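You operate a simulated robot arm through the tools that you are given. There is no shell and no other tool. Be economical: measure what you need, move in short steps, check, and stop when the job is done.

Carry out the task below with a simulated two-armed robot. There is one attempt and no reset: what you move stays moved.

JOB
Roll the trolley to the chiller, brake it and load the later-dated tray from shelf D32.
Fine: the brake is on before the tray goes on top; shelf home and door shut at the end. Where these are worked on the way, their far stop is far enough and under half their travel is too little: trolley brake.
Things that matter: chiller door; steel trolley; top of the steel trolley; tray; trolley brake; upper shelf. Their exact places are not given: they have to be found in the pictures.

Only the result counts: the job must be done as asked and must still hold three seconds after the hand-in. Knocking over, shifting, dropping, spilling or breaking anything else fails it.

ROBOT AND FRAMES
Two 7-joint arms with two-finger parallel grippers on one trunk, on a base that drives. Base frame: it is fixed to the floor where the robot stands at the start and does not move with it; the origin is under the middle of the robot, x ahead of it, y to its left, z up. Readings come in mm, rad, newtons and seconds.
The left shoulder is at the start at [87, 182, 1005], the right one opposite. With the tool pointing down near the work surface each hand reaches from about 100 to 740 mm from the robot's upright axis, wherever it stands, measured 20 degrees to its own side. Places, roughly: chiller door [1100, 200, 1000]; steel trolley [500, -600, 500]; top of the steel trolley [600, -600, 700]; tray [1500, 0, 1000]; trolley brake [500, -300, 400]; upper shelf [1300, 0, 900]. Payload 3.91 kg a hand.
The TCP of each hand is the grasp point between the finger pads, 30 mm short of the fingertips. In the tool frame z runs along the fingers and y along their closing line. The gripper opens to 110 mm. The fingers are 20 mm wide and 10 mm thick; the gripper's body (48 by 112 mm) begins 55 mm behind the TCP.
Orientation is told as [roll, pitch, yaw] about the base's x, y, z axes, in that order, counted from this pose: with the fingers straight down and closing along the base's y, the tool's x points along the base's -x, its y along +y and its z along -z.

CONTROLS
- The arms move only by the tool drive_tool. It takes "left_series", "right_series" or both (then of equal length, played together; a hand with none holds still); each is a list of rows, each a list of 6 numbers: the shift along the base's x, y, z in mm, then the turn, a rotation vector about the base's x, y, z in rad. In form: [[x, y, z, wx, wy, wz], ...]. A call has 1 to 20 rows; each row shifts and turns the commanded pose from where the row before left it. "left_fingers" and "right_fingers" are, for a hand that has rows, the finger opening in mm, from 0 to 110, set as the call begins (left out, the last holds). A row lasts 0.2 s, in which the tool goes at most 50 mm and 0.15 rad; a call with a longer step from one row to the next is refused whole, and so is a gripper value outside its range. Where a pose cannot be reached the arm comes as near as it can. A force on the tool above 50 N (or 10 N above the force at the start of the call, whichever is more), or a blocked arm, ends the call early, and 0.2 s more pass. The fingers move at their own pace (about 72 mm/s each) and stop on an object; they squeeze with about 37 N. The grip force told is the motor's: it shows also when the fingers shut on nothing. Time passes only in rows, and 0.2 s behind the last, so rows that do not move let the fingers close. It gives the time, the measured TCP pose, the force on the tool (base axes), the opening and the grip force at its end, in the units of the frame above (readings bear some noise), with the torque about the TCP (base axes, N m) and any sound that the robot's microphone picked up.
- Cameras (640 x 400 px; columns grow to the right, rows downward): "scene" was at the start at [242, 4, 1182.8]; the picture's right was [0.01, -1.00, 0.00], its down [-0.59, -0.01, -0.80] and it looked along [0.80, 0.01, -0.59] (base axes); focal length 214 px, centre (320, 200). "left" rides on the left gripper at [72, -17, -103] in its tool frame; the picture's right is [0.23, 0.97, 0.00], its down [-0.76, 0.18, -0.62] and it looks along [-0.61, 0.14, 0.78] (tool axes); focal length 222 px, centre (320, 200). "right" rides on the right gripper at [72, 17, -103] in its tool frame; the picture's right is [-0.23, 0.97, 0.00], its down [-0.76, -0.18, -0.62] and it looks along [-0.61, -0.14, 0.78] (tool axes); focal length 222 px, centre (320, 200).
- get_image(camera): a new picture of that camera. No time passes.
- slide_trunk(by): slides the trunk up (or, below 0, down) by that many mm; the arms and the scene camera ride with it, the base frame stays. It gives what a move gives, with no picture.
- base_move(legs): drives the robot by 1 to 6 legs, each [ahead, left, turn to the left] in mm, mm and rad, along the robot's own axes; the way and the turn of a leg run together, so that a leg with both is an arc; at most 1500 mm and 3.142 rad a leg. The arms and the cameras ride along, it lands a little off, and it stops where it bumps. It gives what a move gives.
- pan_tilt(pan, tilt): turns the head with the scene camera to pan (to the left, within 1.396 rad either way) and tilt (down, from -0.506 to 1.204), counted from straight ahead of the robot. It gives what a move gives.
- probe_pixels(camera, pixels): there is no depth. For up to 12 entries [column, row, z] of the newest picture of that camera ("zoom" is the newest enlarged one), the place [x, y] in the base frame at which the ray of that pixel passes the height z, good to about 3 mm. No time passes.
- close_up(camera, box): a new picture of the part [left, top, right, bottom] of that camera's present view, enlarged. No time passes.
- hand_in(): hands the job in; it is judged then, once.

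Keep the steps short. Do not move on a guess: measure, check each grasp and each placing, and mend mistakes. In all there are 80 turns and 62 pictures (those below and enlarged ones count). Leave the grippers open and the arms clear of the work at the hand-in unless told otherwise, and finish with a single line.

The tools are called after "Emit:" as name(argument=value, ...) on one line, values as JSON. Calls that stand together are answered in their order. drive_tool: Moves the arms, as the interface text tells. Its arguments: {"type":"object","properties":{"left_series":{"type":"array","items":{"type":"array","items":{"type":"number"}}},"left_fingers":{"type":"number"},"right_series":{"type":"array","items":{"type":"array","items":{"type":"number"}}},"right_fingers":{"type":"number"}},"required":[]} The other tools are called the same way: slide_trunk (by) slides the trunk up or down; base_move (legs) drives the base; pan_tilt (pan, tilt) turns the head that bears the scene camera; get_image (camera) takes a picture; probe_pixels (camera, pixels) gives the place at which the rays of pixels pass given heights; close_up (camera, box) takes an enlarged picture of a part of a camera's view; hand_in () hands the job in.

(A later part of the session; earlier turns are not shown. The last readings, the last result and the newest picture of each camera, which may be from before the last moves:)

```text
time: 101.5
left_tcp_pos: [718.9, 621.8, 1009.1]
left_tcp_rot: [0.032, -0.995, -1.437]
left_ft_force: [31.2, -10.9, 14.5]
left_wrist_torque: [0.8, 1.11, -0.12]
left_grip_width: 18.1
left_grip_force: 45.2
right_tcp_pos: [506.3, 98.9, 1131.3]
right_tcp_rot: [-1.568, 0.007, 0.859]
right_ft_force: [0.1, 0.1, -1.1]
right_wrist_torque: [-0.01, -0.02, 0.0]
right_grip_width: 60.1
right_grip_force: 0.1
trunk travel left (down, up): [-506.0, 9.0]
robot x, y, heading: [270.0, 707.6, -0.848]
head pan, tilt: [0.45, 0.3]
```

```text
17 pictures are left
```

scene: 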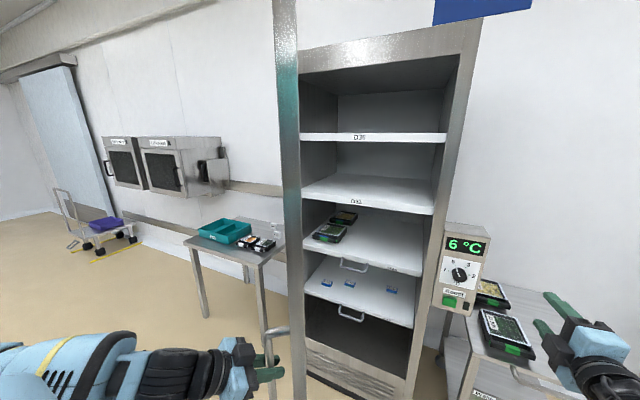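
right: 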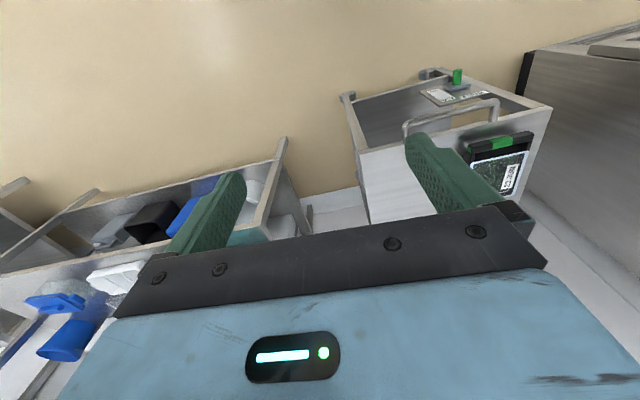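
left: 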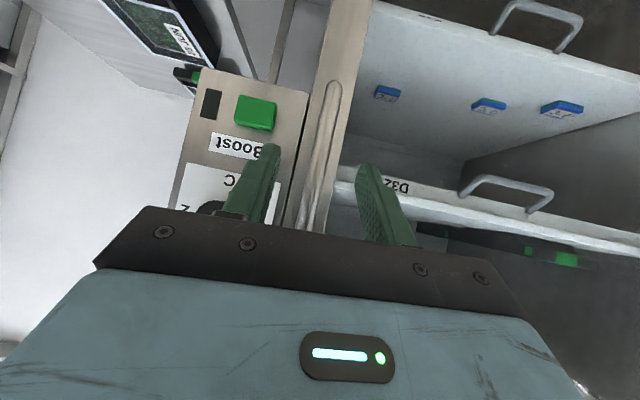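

Door at ~50°. Continue to near 90° with further base legs.

Emit:
base_move(legs=[[-35.6, 60, 0], [-29.6, 63.6, 0], [-23.1, 65.9, 0], [-16.3, 68.2, 0], [-8, 60, 0]])

Emit:
get_image(camera="scene")

```text
time: 103.5
left_tcp_pos: [770.9, 743.5, 1008.5]
left_tcp_rot: [0.053, -0.994, -1.439]
left_ft_force: [14.2, -5.8, -6.2]
left_wrist_torque: [0.8, 1.19, 0.14]
left_grip_width: 18.3
left_grip_force: 44.9
right_tcp_pos: [549.9, 221.7, 1132.4]
right_tcp_rot: [-1.57, 0.006, 0.857]
right_ft_force: [0.4, -0.1, 0.6]
right_wrist_torque: [0.01, 0.02, 0.02]
right_grip_width: 59.9
right_grip_force: 0.1
trunk travel left (down, up): [-506.0, 9.0]
robot x, y, heading: [318.1, 821.7, -0.849]
head pan, tilt: [0.45, 0.3]
stopped in leg 2: the force on the tool passed its limit at 51 N (the readings are from after the stop); the commanded pose is now the measured one
```

```text
16 pictures are left
```

scene: 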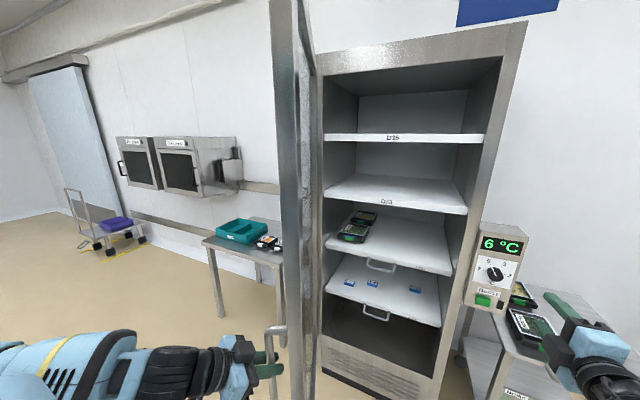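

Refit: hinge at f=554, u=1272, R=632; door at ~66°. Continue on the corrected arc to ~90°.

Emit:
base_move(legs=[[-18, 63, 0], [-10.8, 62, 0], [-4.5, 63, 0], [1, 35, 0]])

```text
time: 107.0
left_tcp_pos: [911.8, 914.6, 1010.7]
left_tcp_rot: [0.05, -0.997, -1.446]
left_ft_force: [-4.4, 4.1, -5.4]
left_wrist_torque: [1.16, 1.27, -0.2]
left_grip_width: 18.1
left_grip_force: 44.8
right_tcp_pos: [694.3, 391.5, 1132.6]
right_tcp_rot: [-1.571, 0.007, 0.857]
right_ft_force: [-0.2, -0.7, 0.6]
right_wrist_torque: [0.01, 0.01, -0.01]
right_grip_width: 59.9
right_grip_force: 0.0
trunk travel left (down, up): [-506.0, 9.0]
robot x, y, heading: [461.5, 997.3, -0.849]
head pan, tilt: [0.45, 0.3]
```

Door at ~87°. Release and withdraw the left hand.

Emit:
drive_tool(left_series=[[0, 0, 0, 0, 0, 0], [0, 0, 0, 0, 0, 0], [-2, 16, 9, 0, 0, 0], [-2, 16, 9, 0, 0, 0], [-2, 16, 9, 0, 0, 0], [-2, 16, 9, 0, 0, 0], [-2, 16, 9, 0, 0, 0], [-2, 16, 9, 0, 0, 0], [0, 0, 0, 0, 0, 0]], left_fingers=60)

Emit:
base_move(legs=[[-100, 0, 0], [0, -100, 0]])

Emit:
pan_tilt(pan=0.1, tilt=0.4)

Emit:
get_image(camera="scene")

```text
time: 109.0
left_tcp_pos: [920.9, 987.6, 1043.3]
left_tcp_rot: [0.052, -0.996, -1.444]
left_ft_force: [-0.4, -0.2, 0.0]
left_wrist_torque: [-0.06, -0.01, 0.03]
left_grip_width: 60.1
left_grip_force: 0.1
left hand out of reach, approached as far as the arm can: row 5, 6, 7, 8
right_tcp_pos: [692.5, 393.4, 1132.0]
right_tcp_rot: [-1.571, 0.004, 0.858]
right_ft_force: [-0.6, -0.1, -0.1]
right_wrist_torque: [0.02, -0.01, 0.02]
right_grip_width: 60.1
right_grip_force: 0.0
trunk travel left (down, up): [-506.0, 9.0]
robot x, y, heading: [461.9, 998.4, -0.851]
head pan, tilt: [0.45, 0.3]
```

```text
time: 111.3
left_tcp_pos: [780.2, 995.8, 1043.7]
left_tcp_rot: [0.051, -0.996, -1.444]
left_ft_force: [0.8, 1.0, -1.1]
left_wrist_torque: [-0.01, 0.03, 0.01]
left_grip_width: 60.1
left_grip_force: 0.1
right_tcp_pos: [552.7, 402.3, 1132.6]
right_tcp_rot: [-1.57, 0.004, 0.858]
right_ft_force: [-0.2, 0.9, 1.0]
right_wrist_torque: [-0.03, 0.03, 0.01]
right_grip_width: 59.9
right_grip_force: 0.1
trunk travel left (down, up): [-506.0, 9.0]
robot x, y, heading: [321.5, 1006.1, -0.849]
head pan, tilt: [0.45, 0.3]
```

```text
time: 112.2
left_tcp_pos: [780.8, 997.8, 1044.4]
left_tcp_rot: [0.051, -0.998, -1.444]
left_ft_force: [0.3, -0.8, -0.5]
left_wrist_torque: [0.02, -0.01, 0.0]
left_grip_width: 60.2
left_grip_force: 0.0
right_tcp_pos: [551.9, 402.1, 1133.2]
right_tcp_rot: [-1.57, 0.005, 0.858]
right_ft_force: [-0.2, 0.0, 0.1]
right_wrist_torque: [-0.01, -0.01, 0.02]
right_grip_width: 60.1
right_grip_force: 0.0
trunk travel left (down, up): [-506.0, 9.0]
robot x, y, heading: [322.6, 1007.6, -0.846]
head pan, tilt: [0.099, 0.4]
```

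```text
15 pictures are left
```

scene: 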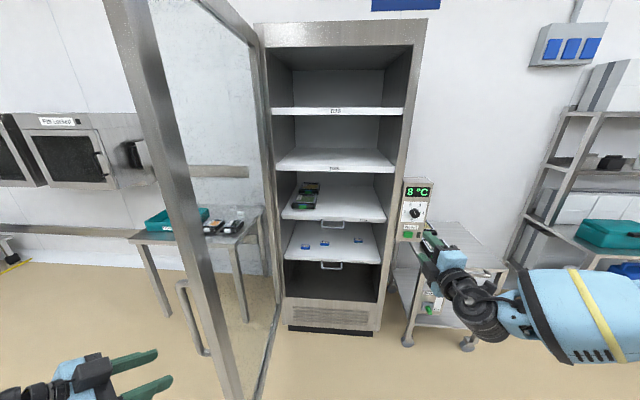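

Door is open. The display is warming, so I'll be brisk. Zoom on shelf D32.

Emit:
close_up(camera="scene", box=[270, 170, 400, 250])

Emit:
probe_pixels(camera="scene", pixels=[[320, 225, 860], [345, 226, 860], [333, 229, 860], [282, 216, 880], [386, 222, 880], [292, 208, 900], [316, 209, 900], [375, 332, 0], [289, 326, 0]])

```text
4.92 times, centred on (335, 210) of scene
```

zoom: 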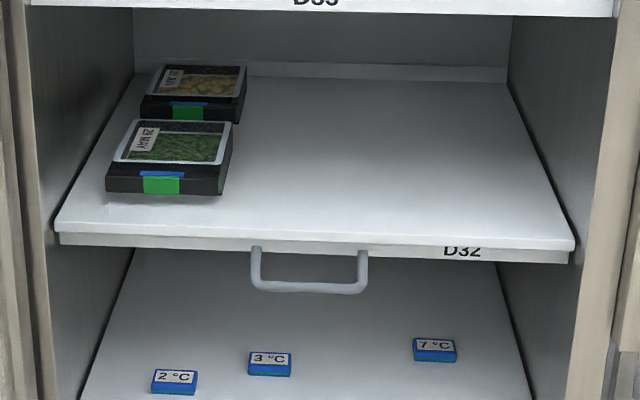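

```text
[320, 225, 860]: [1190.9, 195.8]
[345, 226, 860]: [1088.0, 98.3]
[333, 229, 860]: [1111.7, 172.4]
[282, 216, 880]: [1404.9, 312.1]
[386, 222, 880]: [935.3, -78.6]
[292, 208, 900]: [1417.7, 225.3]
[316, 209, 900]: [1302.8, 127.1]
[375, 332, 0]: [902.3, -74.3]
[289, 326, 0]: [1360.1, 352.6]
```

Emit:
close_up(camera="scene", box=[290, 180, 322, 212])

Emit:
probe_pixels(camera="zoom", pixels=[[320, 200, 900]])

```text
12.50 times, centred on (306, 196) of scene
```

zoom: 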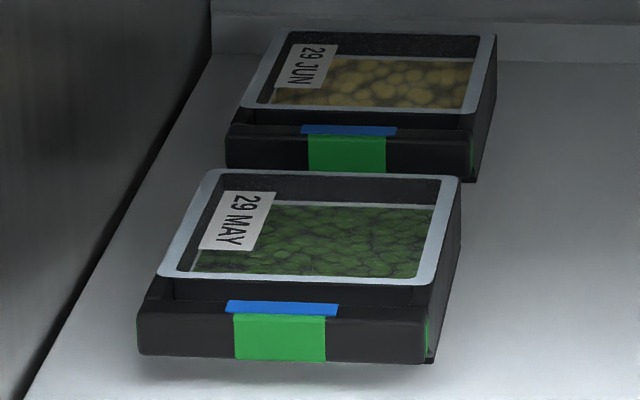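

```text
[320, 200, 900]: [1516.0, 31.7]
```

Dates: front tray "29 MAY", rear tray "29 JUN" → the rear one is wanted. I'll use the left hand for the shelf handle: base right 110, trunk down 230, and re-orient the left hand to level, closing vertically.

Emit:
base_move(legs=[[0, -110, 0]])

Emit:
slide_trunk(by=-230)

Emit:
drive_tool(left_series=[[2.2, -17.6, 3, 0, 0, 0.149], [2.2, -17.6, 3, 0, 0, 0.149], [2.2, -17.6, 3, 0, 0, 0.149], [2.2, -17.6, 3, 0, 0, 0.149], [2.2, -17.6, 3, 0.0793, -0.0898, -0.0778], [2.2, -17.6, 3, 0.0793, -0.0898, -0.0778], [2.2, -17.6, 3, 0.0793, -0.0898, -0.0778], [2.2, -17.6, 3, 0.0793, -0.0898, -0.0778], [2.2, -17.6, 3, 0.0793, -0.0898, -0.0778], [2.2, -17.6, 3, 0.0793, -0.0898, -0.0778], [2.2, -17.6, 3, 0.0793, -0.0898, -0.0778], [2.2, -17.6, 3, 0.0793, -0.0898, -0.0778], [2.2, -17.6, 3, 0.0793, -0.0898, -0.0778], [2.2, -17.6, 3, 0.0793, -0.0898, -0.0778], [2.2, -17.6, 3, 0.0793, -0.0898, -0.0778], [2.2, -17.6, 3, -0.1073, -0.0946, 0], [2.2, -17.6, 3, -0.1073, -0.0946, 0], [2.2, -17.6, 3, -0.1073, -0.0946, 0], [2.2, -17.6, 3, -0.1073, -0.0946, 0], [0, 0, 0, 0, 0, 0]])

Emit:
close_up(camera="scene", box=[230, 60, 470, 210])

```text
time: 113.8
left_tcp_pos: [697.0, 923.2, 1041.8]
left_tcp_rot: [0.052, -0.997, -1.446]
left_ft_force: [0.3, 0.5, -0.6]
left_wrist_torque: [0.01, -0.01, -0.03]
left_grip_width: 59.8
left_grip_force: 0.0
right_tcp_pos: [469.2, 328.4, 1131.8]
right_tcp_rot: [-1.571, 0.005, 0.858]
right_ft_force: [-0.7, 1.1, -0.2]
right_wrist_torque: [0.03, -0.01, 0.01]
right_grip_width: 60.1
right_grip_force: 0.0
trunk travel left (down, up): [-506.0, 9.0]
robot x, y, heading: [238.4, 938.7, -0.85]
head pan, tilt: [0.099, 0.4]
```

```text
time: 116.2
left_tcp_pos: [667.9, 957.1, 696.8]
left_tcp_rot: [-0.247, -0.597, -1.228]
left_ft_force: [-0.3, -0.9, -0.2]
left_wrist_torque: [-0.02, 0.01, 0.03]
left_grip_width: 60.0
left_grip_force: 0.0
right_tcp_pos: [467.4, 328.8, 903.1]
right_tcp_rot: [-1.573, 0.006, 0.855]
right_ft_force: [-0.6, 0.1, -0.3]
right_wrist_torque: [0.0, 0.01, -0.01]
right_grip_width: 59.8
right_grip_force: 0.0
trunk travel left (down, up): [-276.0, 239.0]
robot x, y, heading: [238.3, 933.5, -0.854]
head pan, tilt: [0.099, 0.4]
```

```text
time: 120.4
left_tcp_pos: [738.2, 637.0, 722.2]
left_tcp_rot: [1.355, -0.323, -2.022]
left_ft_force: [0.2, -0.2, 0.0]
left_wrist_torque: [0.02, 0.0, 0.01]
left_grip_width: 59.8
left_grip_force: 0.1
left hand out of reach, approached as far as the arm can: row 1, 2, 3, 4, 7, 8
right_tcp_pos: [468.4, 327.4, 902.1]
right_tcp_rot: [-1.571, 0.004, 0.857]
right_ft_force: [0.5, -0.4, -0.1]
right_wrist_torque: [0.01, -0.01, 0.0]
right_grip_width: 60.1
right_grip_force: 0.0
trunk travel left (down, up): [-276.0, 239.0]
robot x, y, heading: [239.0, 935.1, -0.845]
head pan, tilt: [0.099, 0.4]
```

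```text
2.67 times, centred on (350, 135) of scene
```

zoom: 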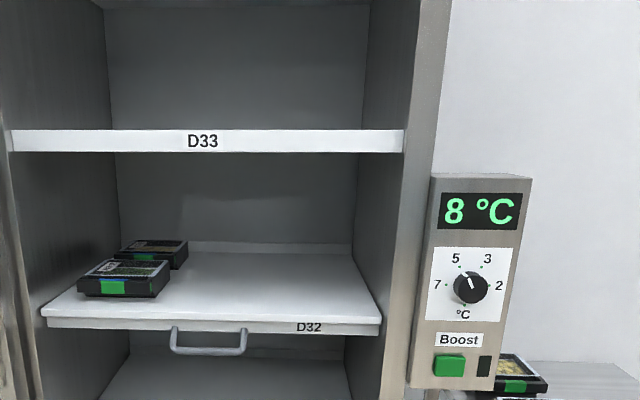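

Handle bar now at zoom (209,350). Triangulate with this lower view, and correct the left hand's orientation.

Emit:
probe_pixels(camera="zoom", pixels=[[209, 350, 840], [209, 350, 860], [209, 350, 880], [209, 350, 900], [45, 316, 880], [45, 316, 900], [380, 320, 880], [380, 320, 900], [115, 296, 900], [142, 266, 900]])

Emit:
drive_tool(left_series=[[0, 0, 25, 0.032, -0.092, -0.089], [0, 0, 25, 0.032, -0.092, -0.089], [0, 0, 25, 0.032, -0.092, -0.089], [0, 0, 25, 0.032, -0.092, -0.089], [0, 0, 25, 0, 0, 0], [0, 0, 0, 0, 0, 0]])

```text
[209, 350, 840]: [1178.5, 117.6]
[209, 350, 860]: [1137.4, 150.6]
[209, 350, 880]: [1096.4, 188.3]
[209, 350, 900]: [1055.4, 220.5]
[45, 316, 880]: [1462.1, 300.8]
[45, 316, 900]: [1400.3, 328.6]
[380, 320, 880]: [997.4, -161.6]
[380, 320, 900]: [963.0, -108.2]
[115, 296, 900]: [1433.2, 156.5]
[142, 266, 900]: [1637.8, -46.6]
```

```text
time: 121.8
left_tcp_pos: [658.7, 588.3, 896.7]
left_tcp_rot: [1.571, 0.001, -2.419]
left_ft_force: [1.0, -0.7, -1.0]
left_wrist_torque: [-0.03, 0.0, -0.04]
left_grip_width: 60.0
left_grip_force: 0.1
left hand out of reach, approached as far as the arm can: row 1, 2, 3, 4
right_tcp_pos: [467.8, 328.3, 901.8]
right_tcp_rot: [-1.568, 0.006, 0.856]
right_ft_force: [0.2, 0.7, -0.6]
right_wrist_torque: [0.02, -0.03, 0.04]
right_grip_width: 59.9
right_grip_force: 0.1
trunk travel left (down, up): [-276.0, 239.0]
robot x, y, heading: [234.6, 934.2, -0.85]
head pan, tilt: [0.099, 0.4]
```

Orientation is right. Handle estimate: f≈570, u≈941, z≈886. Align left hand, pull the right hand aside, then drive forward 420.

Emit:
drive_tool(left_series=[[10.85, 9.6, -2.7, 0, 0, 0], [10.85, 9.6, -2.7, 0, 0, 0], [10.85, 9.6, -2.7, 0, 0, 0], [10.85, 9.6, -2.7, 0, 0, 0], [0, 0, 0, 0, 0, 0]], right_series=[[-25, -22, 0, 0, 0, 0], [-25, -22, 0, 0, 0, 0], [-25, -22, 0, 0, 0, 0], [-25, -22, 0, 0, 0, 0], [-12, 14, 0, 0, 0, 0]], left_fingers=84)

Emit:
base_move(legs=[[420, 0, 0]])

Emit:
pan_tilt(pan=0.25, tilt=0.6)

Emit:
get_image(camera="scene")

Emit:
get_image(camera="left")

```text
time: 123.0
left_tcp_pos: [665.1, 611.9, 904.6]
left_tcp_rot: [1.571, 0.003, -2.416]
left_ft_force: [-0.1, 0.5, 0.4]
left_wrist_torque: [-0.02, -0.02, 0.0]
left_grip_width: 84.1
left_grip_force: 0.0
left hand out of reach, approached as far as the arm can: row 2, 3, 4
right_tcp_pos: [355.9, 254.5, 902.7]
right_tcp_rot: [-1.572, 0.005, 0.858]
right_ft_force: [0.1, 0.8, -0.2]
right_wrist_torque: [0.0, 0.0, -0.01]
right_grip_width: 60.2
right_grip_force: 0.1
trunk travel left (down, up): [-276.0, 239.0]
robot x, y, heading: [238.8, 932.8, -0.851]
head pan, tilt: [0.099, 0.4]
```

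```text
time: 125.6
left_tcp_pos: [942.6, 298.9, 905.7]
left_tcp_rot: [1.57, 0.002, -2.415]
left_ft_force: [0.4, 0.0, 0.1]
left_wrist_torque: [0.01, -0.02, 0.0]
left_grip_width: 83.8
left_grip_force: 0.1
right_tcp_pos: [632.8, -59.1, 901.5]
right_tcp_rot: [-1.569, 0.005, 0.858]
right_ft_force: [-0.6, -0.3, 0.4]
right_wrist_torque: [0.0, -0.02, 0.06]
right_grip_width: 60.0
right_grip_force: 0.0
trunk travel left (down, up): [-276.0, 239.0]
robot x, y, heading: [516.2, 620.2, -0.85]
head pan, tilt: [0.099, 0.4]
```

```text
time: 126.3
left_tcp_pos: [941.8, 299.9, 905.3]
left_tcp_rot: [1.567, 0.002, -2.414]
left_ft_force: [-0.2, 0.2, 0.9]
left_wrist_torque: [0.0, -0.04, -0.02]
left_grip_width: 83.8
left_grip_force: 0.1
right_tcp_pos: [633.8, -58.5, 902.9]
right_tcp_rot: [-1.568, 0.005, 0.857]
right_ft_force: [-0.1, -1.0, -0.3]
right_wrist_torque: [0.02, 0.0, 0.0]
right_grip_width: 59.7
right_grip_force: 0.0
trunk travel left (down, up): [-276.0, 239.0]
robot x, y, heading: [514.0, 617.7, -0.849]
head pan, tilt: [0.25, 0.6]
```

```text
11 pictures are left
```

scene: 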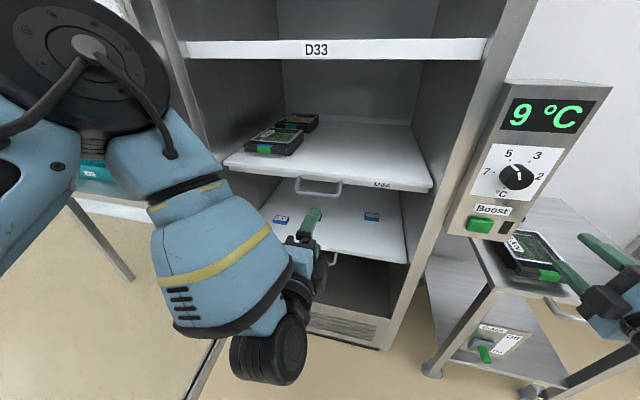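

```text
10 pictures are left
```

left: 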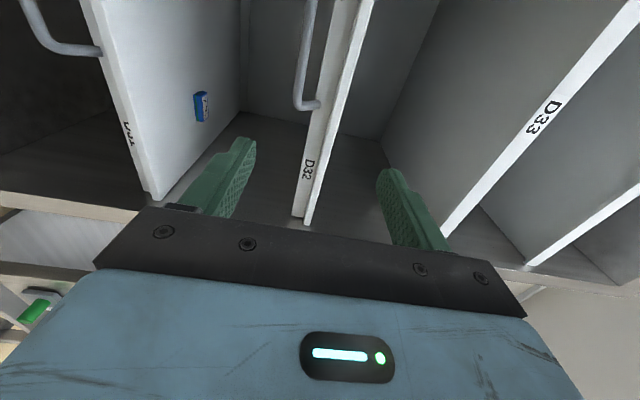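

Emit:
probe_pixels(camera="scene", pixels=[[319, 193, 870], [319, 193, 885], [319, 193, 900], [300, 191, 885], [339, 194, 885], [265, 152, 915], [294, 130, 915], [224, 162, 910], [429, 188, 910]])

Emit:
probe_pixels(camera="left", pixels=[[298, 95, 870], [298, 95, 880], [298, 95, 890], [298, 95, 900], [305, 210, 900], [305, 210, 890]])

```text
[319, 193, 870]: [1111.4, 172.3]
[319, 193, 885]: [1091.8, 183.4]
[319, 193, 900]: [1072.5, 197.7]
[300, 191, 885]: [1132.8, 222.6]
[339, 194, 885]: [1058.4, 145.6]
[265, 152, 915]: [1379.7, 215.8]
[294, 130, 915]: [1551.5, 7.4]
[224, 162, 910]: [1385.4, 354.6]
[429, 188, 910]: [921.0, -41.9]
```

```text
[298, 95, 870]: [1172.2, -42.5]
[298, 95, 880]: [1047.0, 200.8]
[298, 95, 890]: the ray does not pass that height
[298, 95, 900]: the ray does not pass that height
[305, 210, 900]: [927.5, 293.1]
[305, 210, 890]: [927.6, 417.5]
```

Handle: z≈878, f≈598, u≈941. Advance the left hand to it.

Emit:
drive_tool(left_series=[[12.8, -9.7, -2.25, 0, 0, 0], [12.8, -9.7, -2.25, 0, 0, 0], [12.8, -9.7, -2.25, 0, 0, 0], [12.8, -9.7, -2.25, 0, 0, 0], [12.8, -9.7, -2.25, 0, 0, 0], [12.8, -9.7, -2.25, 0, 0, 0], [12.8, -9.7, -2.25, 0, 0, 0], [12.8, -9.7, -2.25, 0, 0, 0], [12.8, -9.7, -2.25, 0, 0, 0], [12.8, -9.7, -2.25, 0, 0, 0], [12.8, -9.7, -2.25, 0, 0, 0], [12.8, -9.7, -2.25, 0, 0, 0], [0, 0, 0, 0, 0, 0]], left_fingers=60)

Emit:
drive_tool(left_series=[[0, 0, 0, 0, 0, 0], [0, 0, 0, 0, 0, 0], [0, 0, 0, 0, 0, 0], [0, 0, 0, 0, 0, 0]], left_fingers=0)

```text
time: 129.1
left_tcp_pos: [1024.0, 149.5, 921.6]
left_tcp_rot: [1.565, 0.004, -2.409]
left_ft_force: [-0.2, 0.6, 0.6]
left_wrist_torque: [-0.02, 0.0, -0.02]
left_grip_width: 59.9
left_grip_force: 0.0
left hand out of reach, approached as far as the arm can: row 1, 2, 3, 4, 5, 6, 7, 8, 9, 10, 11, 12
right_tcp_pos: [633.4, -57.9, 901.4]
right_tcp_rot: [-1.568, 0.007, 0.856]
right_ft_force: [0.2, 0.1, 0.0]
right_wrist_torque: [0.02, 0.01, 0.02]
right_grip_width: 60.3
right_grip_force: 0.0
trunk travel left (down, up): [-276.0, 239.0]
robot x, y, heading: [512.9, 621.1, -0.849]
head pan, tilt: [0.25, 0.6]
```

```text
time: 130.1
left_tcp_pos: [1024.2, 149.0, 921.0]
left_tcp_rot: [1.566, 0.0, -2.409]
left_ft_force: [-0.8, 0.0, 0.6]
left_wrist_torque: [0.0, 0.01, -0.02]
left_grip_width: 0.0
left_grip_force: 37.1
right_tcp_pos: [632.7, -58.5, 901.7]
right_tcp_rot: [-1.569, 0.004, 0.856]
right_ft_force: [-0.4, -0.6, -1.1]
right_wrist_torque: [-0.04, 0.0, -0.02]
right_grip_width: 60.2
right_grip_force: 0.0
trunk travel left (down, up): [-276.0, 239.0]
robot x, y, heading: [511.6, 619.5, -0.845]
head pan, tilt: [0.25, 0.6]
```

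Missed: the arm got stuck 40 mm too high. Reopen, retract 70, lower the trunk 110, and realign.

Emit:
drive_tool(left_series=[[-11.6, 13.1, 0, 0, 0, 0], [-11.6, 13.1, 0, 0, 0, 0], [-11.6, 13.1, 0, 0, 0, 0], [-11.6, 13.1, 0, 0, 0, 0]], left_fingers=70)

Emit:
slide_trunk(by=-110)

Emit:
drive_tool(left_series=[[11.4, 10, 13, 0, 0, 0], [11.4, 10, 13, 0, 0, 0], [11.4, 10, 13, 0, 0, 0], [11.4, 10, 13, 0, 0, 0], [11.4, 10, 13, 0, 0, 0], [0, 0, 0, 0, 0, 0]])

```text
time: 131.1
left_tcp_pos: [977.5, 202.0, 921.7]
left_tcp_rot: [1.573, 0.001, -2.413]
left_ft_force: [-0.2, -0.2, 1.0]
left_wrist_torque: [-0.02, -0.03, 0.01]
left_grip_width: 70.3
left_grip_force: 0.0
right_tcp_pos: [633.2, -57.2, 900.9]
right_tcp_rot: [-1.572, 0.004, 0.857]
right_ft_force: [0.6, 0.6, 0.2]
right_wrist_torque: [-0.04, -0.01, -0.03]
right_grip_width: 59.7
right_grip_force: 0.1
trunk travel left (down, up): [-276.0, 239.0]
robot x, y, heading: [513.2, 618.8, -0.845]
head pan, tilt: [0.25, 0.6]
```

```text
time: 132.5
left_tcp_pos: [978.1, 201.5, 812.1]
left_tcp_rot: [1.571, 0.002, -2.415]
left_ft_force: [0.3, -0.2, 0.2]
left_wrist_torque: [0.01, -0.02, -0.02]
left_grip_width: 70.1
left_grip_force: 0.0
right_tcp_pos: [632.8, -57.9, 792.1]
right_tcp_rot: [-1.57, 0.005, 0.856]
right_ft_force: [0.1, 0.3, -1.0]
right_wrist_torque: [-0.02, -0.02, -0.02]
right_grip_width: 60.3
right_grip_force: 0.0
trunk travel left (down, up): [-166.0, 349.0]
robot x, y, heading: [512.9, 619.5, -0.851]
head pan, tilt: [0.25, 0.6]
```

```text
time: 133.9
left_tcp_pos: [1002.8, 227.5, 871.0]
left_tcp_rot: [1.567, 0.002, -2.406]
left_ft_force: [0.1, -1.1, -0.9]
left_wrist_torque: [0.02, -0.02, -0.03]
left_grip_width: 70.0
left_grip_force: 0.1
left hand out of reach, approached as far as the arm can: row 3, 4, 5
right_tcp_pos: [633.1, -59.0, 793.1]
right_tcp_rot: [-1.569, 0.004, 0.857]
right_ft_force: [0.5, 0.4, -1.0]
right_wrist_torque: [0.0, -0.01, -0.01]
right_grip_width: 59.9
right_grip_force: 0.1
trunk travel left (down, up): [-166.0, 349.0]
robot x, y, heading: [515.3, 621.5, -0.845]
head pan, tilt: [0.25, 0.6]
```

Left is laterally limited; use the base: 38 left then 93 forward, after raising the right hand clear of the trolley's trays. Then close.

Emit:
drive_tool(right_series=[[-6, 7, 25, 0, 0, 0], [-6, 7, 25, 0, 0, 0], [-6, 7, 25, 0, 0, 0], [-6, 7, 25, 0, 0, 0]])

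Emit:
base_move(legs=[[0, 40, 0], [93, 0, 0]])

Emit:
drive_tool(left_series=[[0, 0, 4, 0, 0, 0], [0, 0, 0, 0, 0, 0], [0, 0, 0, 0, 0, 0], [0, 0, 0, 0, 0, 0]], left_fingers=0)

```text
time: 134.9
left_tcp_pos: [1004.0, 227.5, 871.5]
left_tcp_rot: [1.567, 0.002, -2.406]
left_ft_force: [-0.6, -0.9, -0.2]
left_wrist_torque: [0.01, -0.03, 0.01]
left_grip_width: 70.1
left_grip_force: 0.1
right_tcp_pos: [609.0, -30.2, 891.7]
right_tcp_rot: [-1.568, 0.004, 0.858]
right_ft_force: [-1.0, 0.2, 0.8]
right_wrist_torque: [-0.01, 0.01, -0.04]
right_grip_width: 60.1
right_grip_force: 0.0
trunk travel left (down, up): [-166.0, 349.0]
robot x, y, heading: [510.7, 623.2, -0.852]
head pan, tilt: [0.25, 0.6]
```

```text
time: 136.7
left_tcp_pos: [1094.2, 184.3, 869.9]
left_tcp_rot: [1.564, 0.002, -2.407]
left_ft_force: [0.5, 0.0, -0.8]
left_wrist_torque: [0.03, 0.01, -0.01]
left_grip_width: 69.6
left_grip_force: 0.0
right_tcp_pos: [698.8, -73.8, 890.9]
right_tcp_rot: [-1.57, 0.004, 0.857]
right_ft_force: [0.5, -0.6, -0.7]
right_wrist_torque: [0.01, 0.02, 0.02]
right_grip_width: 59.7
right_grip_force: 0.0
trunk travel left (down, up): [-166.0, 349.0]
robot x, y, heading: [604.2, 580.9, -0.848]
head pan, tilt: [0.25, 0.6]
```

```text
time: 137.7
left_tcp_pos: [1093.9, 185.8, 876.2]
left_tcp_rot: [1.569, 0.0, -2.406]
left_ft_force: [1.0, -1.5, 6.4]
left_wrist_torque: [-0.12, -0.03, -0.15]
left_grip_width: 11.8
left_grip_force: 44.9
right_tcp_pos: [698.8, -72.5, 892.0]
right_tcp_rot: [-1.571, 0.005, 0.857]
right_ft_force: [0.3, -0.6, -0.4]
right_wrist_torque: [0.03, 0.0, -0.02]
right_grip_width: 59.6
right_grip_force: 0.1
trunk travel left (down, up): [-166.0, 349.0]
robot x, y, heading: [603.5, 577.1, -0.851]
head pan, tilt: [0.25, 0.6]
```

Shelf handle gripped (11.8 mm). Pull the shelf out with the base until its stop, then look.

Emit:
base_move(legs=[[-120, 0, 0], [-120, 0, 0], [-120, 0, 0], [-100, 0, 0]])

Emit:
get_image(camera="scene")

```text
time: 140.6
left_tcp_pos: [862.5, 445.1, 876.3]
left_tcp_rot: [1.57, 0.0, -2.409]
left_ft_force: [-1.3, -2.4, -2.1]
left_wrist_torque: [0.1, -0.03, 0.85]
left_grip_width: 11.5
left_grip_force: 44.9
right_tcp_pos: [465.3, 189.2, 891.8]
right_tcp_rot: [-1.57, 0.004, 0.855]
right_ft_force: [-0.6, 0.6, -0.2]
right_wrist_torque: [0.0, 0.02, 0.02]
right_grip_width: 60.2
right_grip_force: 0.0
trunk travel left (down, up): [-166.0, 349.0]
robot x, y, heading: [372.6, 843.3, -0.847]
head pan, tilt: [0.25, 0.6]
stopped in leg 3: the force on the tool passed its limit at 102 N (the readings are from after the stop); the commanded pose is now the measured one
```

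```text
9 pictures are left
```

scene: 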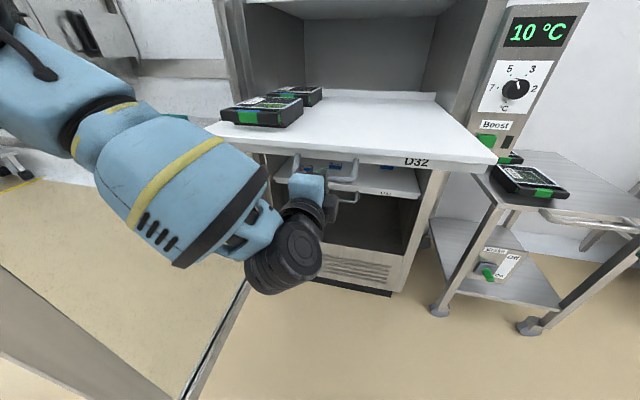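

Shelf out 350 mm to its stop, trays still in place. Release, retract, raise the trunk for a top-down reach, turn the left hand down, and look at the trays.

Emit:
drive_tool(left_series=[[0, 0, 0, 0, 0, 0], [0, 0, 0, 0, 0, 0], [-10.6, 12, 0, 0, 0, 0], [-10.6, 12, 0, 0, 0, 0], [-10.6, 12, 0, 0, 0, 0], [-10.6, 12, 0, 0, 0, 0], [-10.6, 12, 0, 0, 0, 0], [-10.6, 12, 0, 0, 0, 0]], left_fingers=70)

Emit:
slide_trunk(by=330)

Emit:
drive_tool(left_series=[[0, 0, 0, 0.105, 0.0927, 0], [0, 0, 0, 0.105, 0.0927, 0], [0, 0, 0, 0.105, 0.0927, 0], [0, 0, 0, 0.105, 0.0927, 0], [0, 0, 0, 0.105, 0.0927, 0], [0, 0, 0, 0.105, 0.0927, 0], [0, 0, 0, 0.105, 0.0927, 0], [0, 0, 0, 0.105, 0.0927, 0], [0, 0, 0, 0.105, 0.0927, 0], [0, 0, 0, 0.105, 0.0927, 0], [0, 0, 0, 0, 0, 0]])

Emit:
pan_tilt(pan=0.3, tilt=0.6)

Emit:
get_image(camera="scene")

```text
time: 142.4
left_tcp_pos: [799.3, 516.5, 876.6]
left_tcp_rot: [1.57, -0.002, -2.407]
left_ft_force: [0.9, 0.7, 0.1]
left_wrist_torque: [-0.01, -0.01, 0.03]
left_grip_width: 69.7
left_grip_force: 0.0
right_tcp_pos: [465.0, 188.8, 891.5]
right_tcp_rot: [-1.571, 0.005, 0.855]
right_ft_force: [0.2, 0.6, -1.2]
right_wrist_torque: [-0.03, 0.0, 0.02]
right_grip_width: 60.0
right_grip_force: 0.2
trunk travel left (down, up): [-166.0, 349.0]
robot x, y, heading: [372.6, 839.2, -0.853]
head pan, tilt: [0.25, 0.6]
```

```text
time: 145.7
left_tcp_pos: [800.7, 516.3, 1205.6]
left_tcp_rot: [1.569, 0.002, -2.408]
left_ft_force: [0.1, -0.3, -0.3]
left_wrist_torque: [0.0, -0.03, -0.02]
left_grip_width: 69.8
left_grip_force: 0.0
right_tcp_pos: [465.3, 188.5, 1221.2]
right_tcp_rot: [-1.569, 0.004, 0.854]
right_ft_force: [0.0, 0.9, -0.2]
right_wrist_torque: [-0.02, -0.03, -0.01]
right_grip_width: 60.1
right_grip_force: 0.2
trunk travel left (down, up): [-496.0, 19.0]
robot x, y, heading: [372.6, 840.3, -0.849]
head pan, tilt: [0.25, 0.6]
```

```text
time: 148.1
left_tcp_pos: [800.0, 517.2, 1206.3]
left_tcp_rot: [0.779, 0.006, -2.409]
left_ft_force: [0.2, 0.4, -0.1]
left_wrist_torque: [0.02, 0.0, 0.01]
left_grip_width: 70.2
left_grip_force: 0.1
left hand out of reach, approached as far as the arm can: row 7, 8, 9, 10
right_tcp_pos: [466.1, 188.6, 1222.6]
right_tcp_rot: [-1.571, 0.006, 0.856]
right_ft_force: [0.1, -0.3, -0.5]
right_wrist_torque: [-0.01, 0.02, -0.03]
right_grip_width: 59.9
right_grip_force: 0.0
trunk travel left (down, up): [-496.0, 19.0]
robot x, y, heading: [370.0, 842.1, -0.848]
head pan, tilt: [0.25, 0.6]
```

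```text
time: 148.7
left_tcp_pos: [799.8, 516.3, 1205.6]
left_tcp_rot: [0.779, 0.006, -2.41]
left_ft_force: [-0.5, 0.6, -0.7]
left_wrist_torque: [0.0, 0.01, -0.04]
left_grip_width: 70.1
left_grip_force: 0.1
right_tcp_pos: [466.3, 190.2, 1221.6]
right_tcp_rot: [-1.572, 0.005, 0.855]
right_ft_force: [0.1, -0.1, 0.2]
right_wrist_torque: [0.02, 0.0, -0.02]
right_grip_width: 60.1
right_grip_force: 0.1
trunk travel left (down, up): [-496.0, 19.0]
robot x, y, heading: [366.5, 842.1, -0.848]
head pan, tilt: [0.3, 0.6]
```

```text
8 pictures are left
```

scene: 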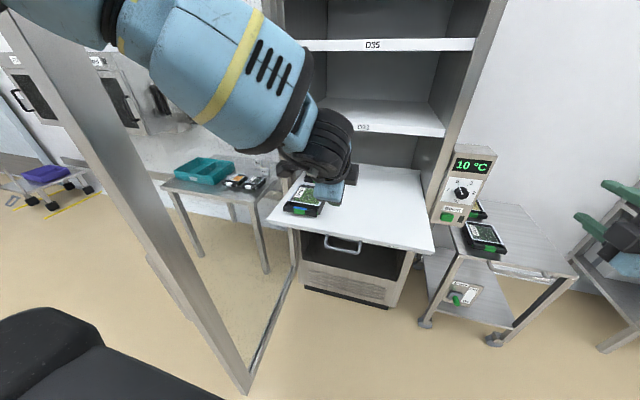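

Hand hides the rear tray; move it aside and zoom.

Emit:
drive_tool(left_series=[[-24, -21, 0, 0, 0, 0], [-24, -21, 0, 0, 0, 0], [-24, -21, 0, 0, 0, 0], [-24, -21, 0, 0, 0, 0], [-24, -21, 0, 0, 0, 0], [0, 0, 0, 0, 0, 0]])

Emit:
close_up(camera="scene", box=[266, 160, 346, 222])

```text
time: 150.1
left_tcp_pos: [728.0, 454.6, 1206.2]
left_tcp_rot: [0.779, 0.004, -2.409]
left_ft_force: [-0.3, 0.0, 0.0]
left_wrist_torque: [0.01, 0.0, 0.02]
left_grip_width: 70.1
left_grip_force: 0.1
left hand out of reach, approached as far as the arm can: row 4, 5
right_tcp_pos: [465.2, 189.7, 1222.1]
right_tcp_rot: [-1.571, 0.004, 0.854]
right_ft_force: [-0.1, -0.3, 0.1]
right_wrist_torque: [0.0, -0.01, 0.02]
right_grip_width: 59.7
right_grip_force: 0.0
trunk travel left (down, up): [-496.0, 19.0]
robot x, y, heading: [372.0, 839.3, -0.848]
head pan, tilt: [0.3, 0.6]
```

```text
6.45 times, centred on (306, 191) of scene
```

zoom: 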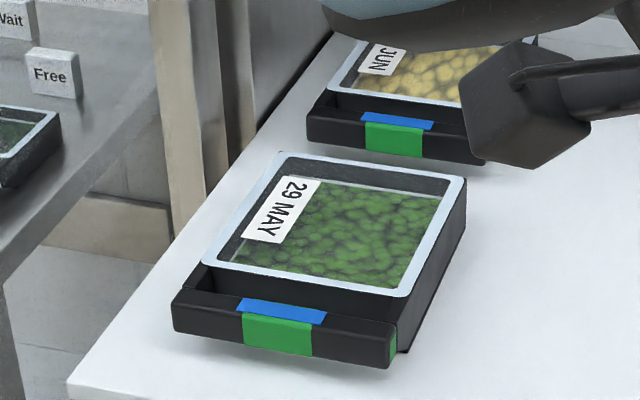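

Emit:
probe_pixels(camera="zoom", pixels=[[397, 121, 940], [397, 121, 960], [393, 156, 915], [393, 156, 930], [283, 311, 940], [283, 311, 960], [277, 353, 915], [277, 353, 930], [172, 332, 915], [388, 368, 915]])

```text
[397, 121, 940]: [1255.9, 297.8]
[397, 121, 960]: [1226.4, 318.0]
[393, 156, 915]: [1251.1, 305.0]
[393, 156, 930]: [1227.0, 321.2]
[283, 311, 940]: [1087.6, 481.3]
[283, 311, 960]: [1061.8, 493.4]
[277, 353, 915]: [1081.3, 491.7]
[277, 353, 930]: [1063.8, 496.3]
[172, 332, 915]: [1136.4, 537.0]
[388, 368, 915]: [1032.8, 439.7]
```

Rear tray's handle bar: f≈606, u≈1138, top z≈945; gap behind the bar ≈25 mm. Drive 350 forward and bring the left hand steeply down above it, then check.

Emit:
base_move(legs=[[350, 0, 0]])

Emit:
drive_tool(left_series=[[29.3, 10.9, -14, 0.0528, 0.0467, 0], [29.3, 10.9, -14, 0.0528, 0.0467, 0], [29.3, 10.9, -14, 0.0528, 0.0467, 0], [29.3, 10.9, -14, 0.0528, 0.0467, 0], [29.3, 10.9, -14, 0.0528, 0.0467, 0], [29.3, 10.9, -14, 0.0528, 0.0467, 0], [29.3, 10.9, -14, 0.0528, 0.0467, 0], [29.3, 10.9, -14, 0.0528, 0.0467, 0], [29.3, 10.9, -14, 0.0528, 0.0467, 0], [29.3, 10.9, -14, 0.0528, 0.0467, 0], [0, 0, -15, 0, 0, 0], [0, 0, -15, 0, 0, 0], [0, 0, -15, 0, 0, 0], [0, 0, 0, 0, 0, 0]], left_fingers=42)

Emit:
get_image(camera="left")

```text
time: 152.4
left_tcp_pos: [958.5, 192.7, 1206.5]
left_tcp_rot: [0.781, 0.006, -2.408]
left_ft_force: [-0.1, 0.4, 0.2]
left_wrist_torque: [-0.01, -0.02, -0.01]
left_grip_width: 70.0
left_grip_force: 0.1
right_tcp_pos: [696.7, -72.1, 1221.9]
right_tcp_rot: [-1.571, 0.006, 0.858]
right_ft_force: [-0.7, -0.2, 0.0]
right_wrist_torque: [-0.01, -0.03, 0.02]
right_grip_width: 60.0
right_grip_force: 0.0
trunk travel left (down, up): [-496.0, 19.0]
robot x, y, heading: [605.0, 581.8, -0.847]
head pan, tilt: [0.3, 0.6]
```

```text
time: 155.4
left_tcp_pos: [959.2, 191.6, 1161.9]
left_tcp_rot: [0.781, 0.006, -2.409]
left_ft_force: [0.4, -0.5, -0.1]
left_wrist_torque: [0.02, 0.02, -0.01]
left_grip_width: 42.0
left_grip_force: 0.0
left hand out of reach, approached as far as the arm can: row 1, 2, 3, 4, 5, 6, 7, 8, 9, 10
right_tcp_pos: [696.5, -72.9, 1221.9]
right_tcp_rot: [-1.57, 0.005, 0.857]
right_ft_force: [-0.5, -0.3, -0.5]
right_wrist_torque: [0.0, -0.04, -0.04]
right_grip_width: 60.3
right_grip_force: 0.2
trunk travel left (down, up): [-496.0, 19.0]
robot x, y, heading: [601.3, 575.2, -0.851]
head pan, tilt: [0.3, 0.6]
```

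```text
6 pictures are left
```

left: 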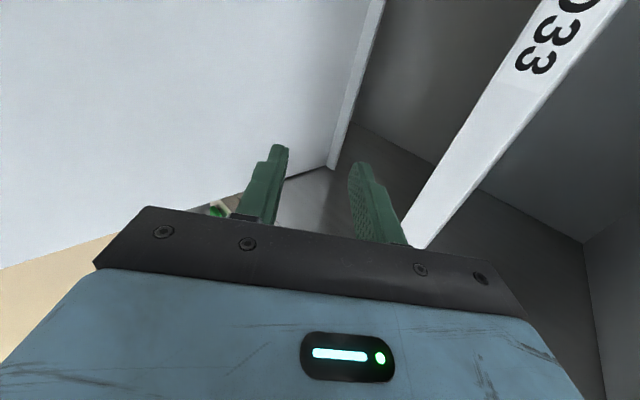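

Arm is at a wrist limit in this roll. Flip the hand 180° about its axis (through the known-good sideways-closing pose), then move over the tray while steepening.

Emit:
drive_tool(left_series=[[0, 0, 0, -0.0699, 0.0788, 0.1053], [0, 0, 0, -0.0699, 0.0788, 0.1053], [0, 0, 0, -0.0699, 0.0788, 0.1053], [0, 0, 0, -0.0699, 0.0788, 0.1053], [0, 0, 0, -0.0699, 0.0788, 0.1053], [0, 0, 0, -0.0699, 0.0788, 0.1053], [0, 0, 0, -0.0699, 0.0788, 0.1053], [0, 0, 0, -0.0699, 0.0788, 0.1053], [0, 0, 0, -0.0699, 0.0788, 0.1053], [0, 0, 0, -0.0699, 0.0788, 0.1053], [0, 0, 0, -0.0699, 0.0788, 0.1053], [0, 0, 0, -0.0699, 0.0788, 0.1053], [0, 0, 0, -0.0699, 0.0788, 0.1053], [0, 0, 0, -0.0699, 0.0788, 0.1053], [0, 0, 0, -0.0699, 0.0788, 0.1053], [0, 0, 0, -0.0699, 0.0788, 0.1053], [0, 0, 0, -0.0699, 0.0788, 0.1053], [0, 0, 0, -0.0699, 0.0788, 0.1053], [0, 0, 0, -0.0699, 0.0788, 0.1053], [0, 0, 0, -0.0699, 0.0788, 0.1053]])

Emit:
drive_tool(left_series=[[26.2, 10.5, -12.9, 0.0353, 0.0313, 0], [26.2, 10.5, -12.9, 0.0353, 0.0313, 0], [26.2, 10.5, -12.9, 0.0353, 0.0313, 0], [26.2, 10.5, -12.9, 0.0353, 0.0313, 0], [26.2, 10.5, -12.9, 0.0353, 0.0313, 0], [26.2, 10.5, -12.9, 0.0353, 0.0313, 0], [26.2, 10.5, -12.9, 0.0353, 0.0313, 0], [26.2, 10.5, -12.9, 0.0353, 0.0313, 0], [26.2, 10.5, -12.9, 0.0353, 0.0313, 0], [26.2, 10.5, -12.9, 0.0353, 0.0313, 0], [26.2, 10.5, -12.9, 0.0353, 0.0313, 0], [0, 0, 0, 0, 0, 0]])

Emit:
get_image(camera="left")

Emit:
get_image(camera="scene")

```text
time: 159.6
left_tcp_pos: [958.2, 191.8, 1161.9]
left_tcp_rot: [-0.783, -0.106, 0.605]
left_ft_force: [-1.1, 0.1, 0.3]
left_wrist_torque: [0.0, 0.01, 0.0]
left_grip_width: 42.3
left_grip_force: 0.1
right_tcp_pos: [696.4, -71.7, 1220.8]
right_tcp_rot: [-1.571, 0.004, 0.856]
right_ft_force: [-0.2, -0.3, 1.1]
right_wrist_torque: [0.03, 0.01, -0.05]
right_grip_width: 60.0
right_grip_force: 0.1
trunk travel left (down, up): [-496.0, 19.0]
robot x, y, heading: [598.8, 579.7, -0.85]
head pan, tilt: [0.3, 0.6]
```

```text
time: 162.2
left_tcp_pos: [1247.7, 308.0, 1020.5]
left_tcp_rot: [-0.269, -0.033, 0.564]
left_ft_force: [0.1, 0.1, -0.2]
left_wrist_torque: [0.01, 0.02, 0.0]
left_grip_width: 41.9
left_grip_force: 0.0
right_tcp_pos: [696.5, -72.6, 1221.7]
right_tcp_rot: [-1.571, 0.005, 0.855]
right_ft_force: [0.2, -0.2, 0.1]
right_wrist_torque: [0.0, 0.01, 0.0]
right_grip_width: 59.9
right_grip_force: 0.0
trunk travel left (down, up): [-496.0, 19.0]
robot x, y, heading: [604.7, 580.1, -0.852]
head pan, tilt: [0.3, 0.6]
```

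```text
5 pictures are left
```

left: 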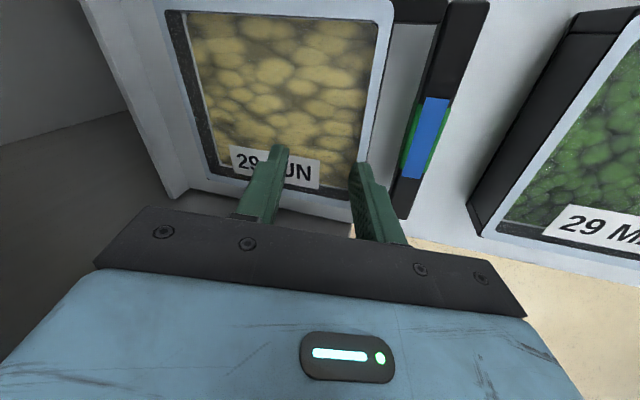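

```text
4 pictures are left
```

scene: 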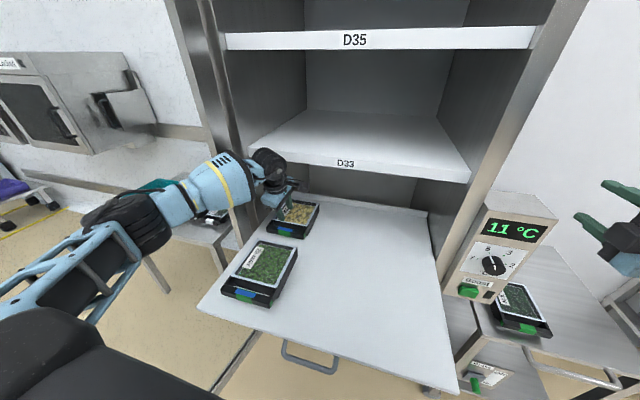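

Flip worked; the hand is above the 29 JUN tray. From the left picture the bar (425,140) works out at f≈544, u≈1117, top z≈978. Straighten the hand, shift over it with opening 28, descend, grip and lift a little.

Emit:
drive_tool(left_series=[[-13.0, 6.4, 5, 0.0506, 0.0447, 0.04], [-13.0, 6.4, 5, 0.0506, 0.0447, 0.04], [-13.0, 6.4, 5, 0.0506, 0.0447, 0.04], [-13.0, 6.4, 5, 0.0506, 0.0447, 0.04], [0, 0, 0, 0, 0, 0]], left_fingers=29)

Emit:
drive_tool(left_series=[[0, 0, -13, 0, 0, 0], [0, 0, -13, 0, 0, 0], [0, 0, -13, 0, 0, 0], [0, 0, -13, 0, 0, 0], [0, 0, -13, 0, 0, 0], [0, 0, 0, 0, 0, 0]])

Emit:
drive_tool(left_series=[[0, 0, 0, 0, 0, 0], [0, 0, 0, 0, 0, 0], [0, 0, 0, 0, 0, 0]], left_fingers=0)

Emit:
get_image(camera="left")

```text
time: 163.4
left_tcp_pos: [1194.3, 333.8, 1041.1]
left_tcp_rot: [0.003, -0.013, 0.722]
left_ft_force: [0.2, 1.4, -0.6]
left_wrist_torque: [-0.02, 0.02, 0.02]
left_grip_width: 29.0
left_grip_force: 0.1
right_tcp_pos: [695.9, -73.1, 1223.1]
right_tcp_rot: [-1.57, 0.005, 0.857]
right_ft_force: [0.0, 0.2, 0.6]
right_wrist_torque: [0.02, 0.01, 0.0]
right_grip_width: 59.7
right_grip_force: 0.0
trunk travel left (down, up): [-496.0, 19.0]
robot x, y, heading: [599.1, 578.2, -0.847]
head pan, tilt: [0.3, 0.6]
```

```text
time: 164.8
left_tcp_pos: [1194.3, 334.5, 974.1]
left_tcp_rot: [0.001, -0.011, 0.719]
left_ft_force: [-1.2, -0.2, -0.9]
left_wrist_torque: [0.0, 0.0, 0.01]
left_grip_width: 29.4
left_grip_force: 0.0
right_tcp_pos: [696.3, -73.3, 1221.7]
right_tcp_rot: [-1.571, 0.006, 0.856]
right_ft_force: [0.3, -0.1, -0.3]
right_wrist_torque: [0.02, 0.02, -0.03]
right_grip_width: 60.2
right_grip_force: 0.2
trunk travel left (down, up): [-496.0, 19.0]
robot x, y, heading: [600.5, 579.7, -0.851]
head pan, tilt: [0.3, 0.6]
```

```text
time: 165.6
left_tcp_pos: [1194.6, 334.5, 974.0]
left_tcp_rot: [0.001, -0.012, 0.719]
left_ft_force: [0.1, -0.1, 1.3]
left_wrist_torque: [0.0, 0.0, 0.07]
left_grip_width: 17.8
left_grip_force: 37.3
right_tcp_pos: [696.4, -71.3, 1221.9]
right_tcp_rot: [-1.57, 0.005, 0.857]
right_ft_force: [-0.8, 0.1, -0.2]
right_wrist_torque: [0.0, 0.02, 0.01]
right_grip_width: 60.0
right_grip_force: 0.1
trunk travel left (down, up): [-496.0, 19.0]
robot x, y, heading: [600.4, 578.5, -0.852]
head pan, tilt: [0.3, 0.6]
```

```text
3 pictures are left
```

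left: 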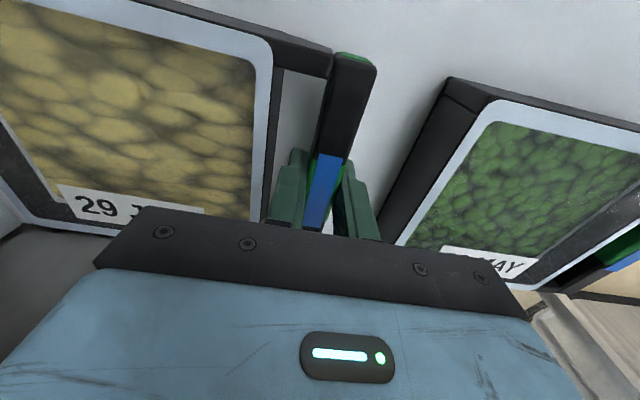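

Bar is held (17.8 mm). Re-seat 10 mm deeper, lift 120, back out, drive right to in front of the trolley's free half, lower the trunk, and look.

Emit:
drive_tool(left_series=[[0, 0, 0, 0, 0, 0], [0, 0, -5, 0, 0, 0], [0, 0, -5, 0, 0, 0], [0, 0, 0, 0, 0, 0]], left_fingers=29)

Emit:
drive_tool(left_series=[[0, 0, 0, 0, 0, 0], [0, 0, 0, 0, 0, 0], [0, 0, 0, 0, 0, 0], [0, 0, 0, 0, 0, 0]], left_fingers=0)

Emit:
drive_tool(left_series=[[0, 0, 8, 0, 0, 0], [0, 0, 12, 0, 0, 0], [0, 0, 12, 0, 0, 0], [0, 0, 12, 0, 0, 0], [0, 0, 12, 0, 0, 0], [0, 0, 12, 0, 0, 0], [0, 0, 12, 0, 0, 0], [0, 0, 12, 0, 0, 0], [0, 0, 12, 0, 0, 0], [0, 0, 12, 0, 0, 0], [0, 0, 0, 0, 0, 0]])

Emit:
base_move(legs=[[-416, 0, 0], [0, -966, 0]])

Emit:
slide_trunk(by=-260)

Emit:
pan_tilt(pan=0.1, tilt=0.6)

Emit:
get_image(camera="scene")

```text
time: 166.6
left_tcp_pos: [1195.6, 334.5, 969.6]
left_tcp_rot: [-0.009, -0.012, 0.72]
left_ft_force: [1.0, 2.7, 25.8]
left_wrist_torque: [0.3, 0.42, -0.18]
left_grip_width: 29.2
left_grip_force: 0.1
right_tcp_pos: [696.0, -72.2, 1223.9]
right_tcp_rot: [-1.574, 0.005, 0.858]
right_ft_force: [0.0, 0.3, -0.2]
right_wrist_torque: [-0.01, 0.0, 0.0]
right_grip_width: 60.1
right_grip_force: 0.1
trunk travel left (down, up): [-496.0, 19.0]
robot x, y, heading: [605.8, 578.4, -0.852]
head pan, tilt: [0.3, 0.6]
```

```text
time: 167.6
left_tcp_pos: [1194.3, 334.2, 970.2]
left_tcp_rot: [-0.011, -0.01, 0.721]
left_ft_force: [5.1, 5.0, 36.8]
left_wrist_torque: [0.45, 0.58, -0.03]
left_grip_width: 17.5
left_grip_force: 37.1
right_tcp_pos: [694.0, -71.0, 1223.2]
right_tcp_rot: [-1.573, 0.004, 0.857]
right_ft_force: [-0.9, -0.2, 0.2]
right_wrist_torque: [0.05, 0.04, 0.0]
right_grip_width: 59.8
right_grip_force: 0.0
trunk travel left (down, up): [-496.0, 19.0]
robot x, y, heading: [605.9, 576.8, -0.852]
head pan, tilt: [0.3, 0.6]
```

```text
time: 170.0
left_tcp_pos: [1195.6, 334.2, 1081.1]
left_tcp_rot: [0.0, -0.011, 0.719]
left_ft_force: [0.2, -0.5, -3.5]
left_wrist_torque: [0.17, 0.17, 0.01]
left_grip_width: 17.8
left_grip_force: 37.2
right_tcp_pos: [697.3, -72.2, 1222.5]
right_tcp_rot: [-1.568, 0.005, 0.856]
right_ft_force: [0.3, -0.2, 0.6]
right_wrist_torque: [0.02, -0.01, 0.01]
right_grip_width: 59.9
right_grip_force: 0.0
trunk travel left (down, up): [-496.0, 19.0]
robot x, y, heading: [604.8, 574.4, -0.852]
head pan, tilt: [0.3, 0.6]
```

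```text
time: 180.8
left_tcp_pos: [204.2, 15.0, 1081.2]
left_tcp_rot: [-0.002, -0.011, 0.711]
left_ft_force: [0.3, 0.0, -2.5]
left_wrist_torque: [0.18, 0.17, -0.02]
left_grip_width: 17.6
left_grip_force: 37.3
right_tcp_pos: [-299.2, -389.2, 1221.3]
right_tcp_rot: [-1.57, 0.004, 0.85]
right_ft_force: [0.6, 0.1, 0.8]
right_wrist_torque: [-0.03, 0.0, -0.02]
right_grip_width: 59.8
right_grip_force: 0.0
trunk travel left (down, up): [-496.0, 19.0]
robot x, y, heading: [-388.7, 262.2, -0.852]
head pan, tilt: [0.3, 0.6]
```

```text
time: 183.5
left_tcp_pos: [202.8, 14.5, 821.0]
left_tcp_rot: [-0.001, -0.012, 0.715]
left_ft_force: [0.2, 0.1, -3.2]
left_wrist_torque: [0.18, 0.14, 0.01]
left_grip_width: 17.6
left_grip_force: 36.7
right_tcp_pos: [-298.4, -388.5, 962.2]
right_tcp_rot: [-1.571, 0.004, 0.849]
right_ft_force: [-0.3, -0.4, 1.1]
right_wrist_torque: [0.01, 0.01, -0.02]
right_grip_width: 60.0
right_grip_force: 0.1
trunk travel left (down, up): [-236.0, 279.0]
robot x, y, heading: [-391.1, 262.5, -0.857]
head pan, tilt: [0.3, 0.6]
```

```text
time: 184.2
left_tcp_pos: [203.1, 14.0, 820.6]
left_tcp_rot: [0.0, -0.013, 0.715]
left_ft_force: [-0.3, -0.1, -2.8]
left_wrist_torque: [0.2, 0.14, -0.02]
left_grip_width: 17.7
left_grip_force: 37.0
right_tcp_pos: [-297.6, -390.0, 962.1]
right_tcp_rot: [-1.57, 0.005, 0.851]
right_ft_force: [0.3, 0.3, -0.1]
right_wrist_torque: [0.01, -0.02, -0.02]
right_grip_width: 59.8
right_grip_force: 0.2
trunk travel left (down, up): [-236.0, 279.0]
robot x, y, heading: [-383.1, 262.6, -0.851]
head pan, tilt: [0.099, 0.6]
```

```text
2 pictures are left
5 turns are left
```

scene: 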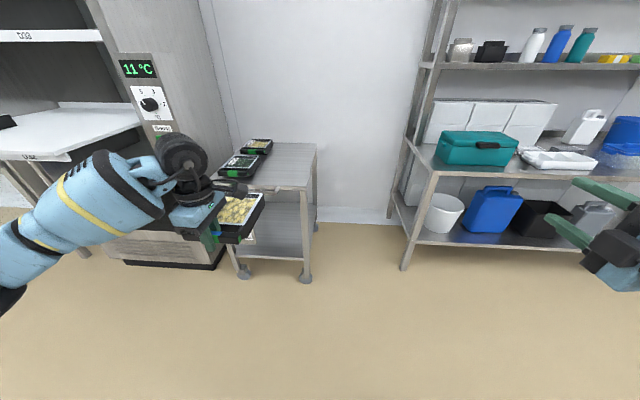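

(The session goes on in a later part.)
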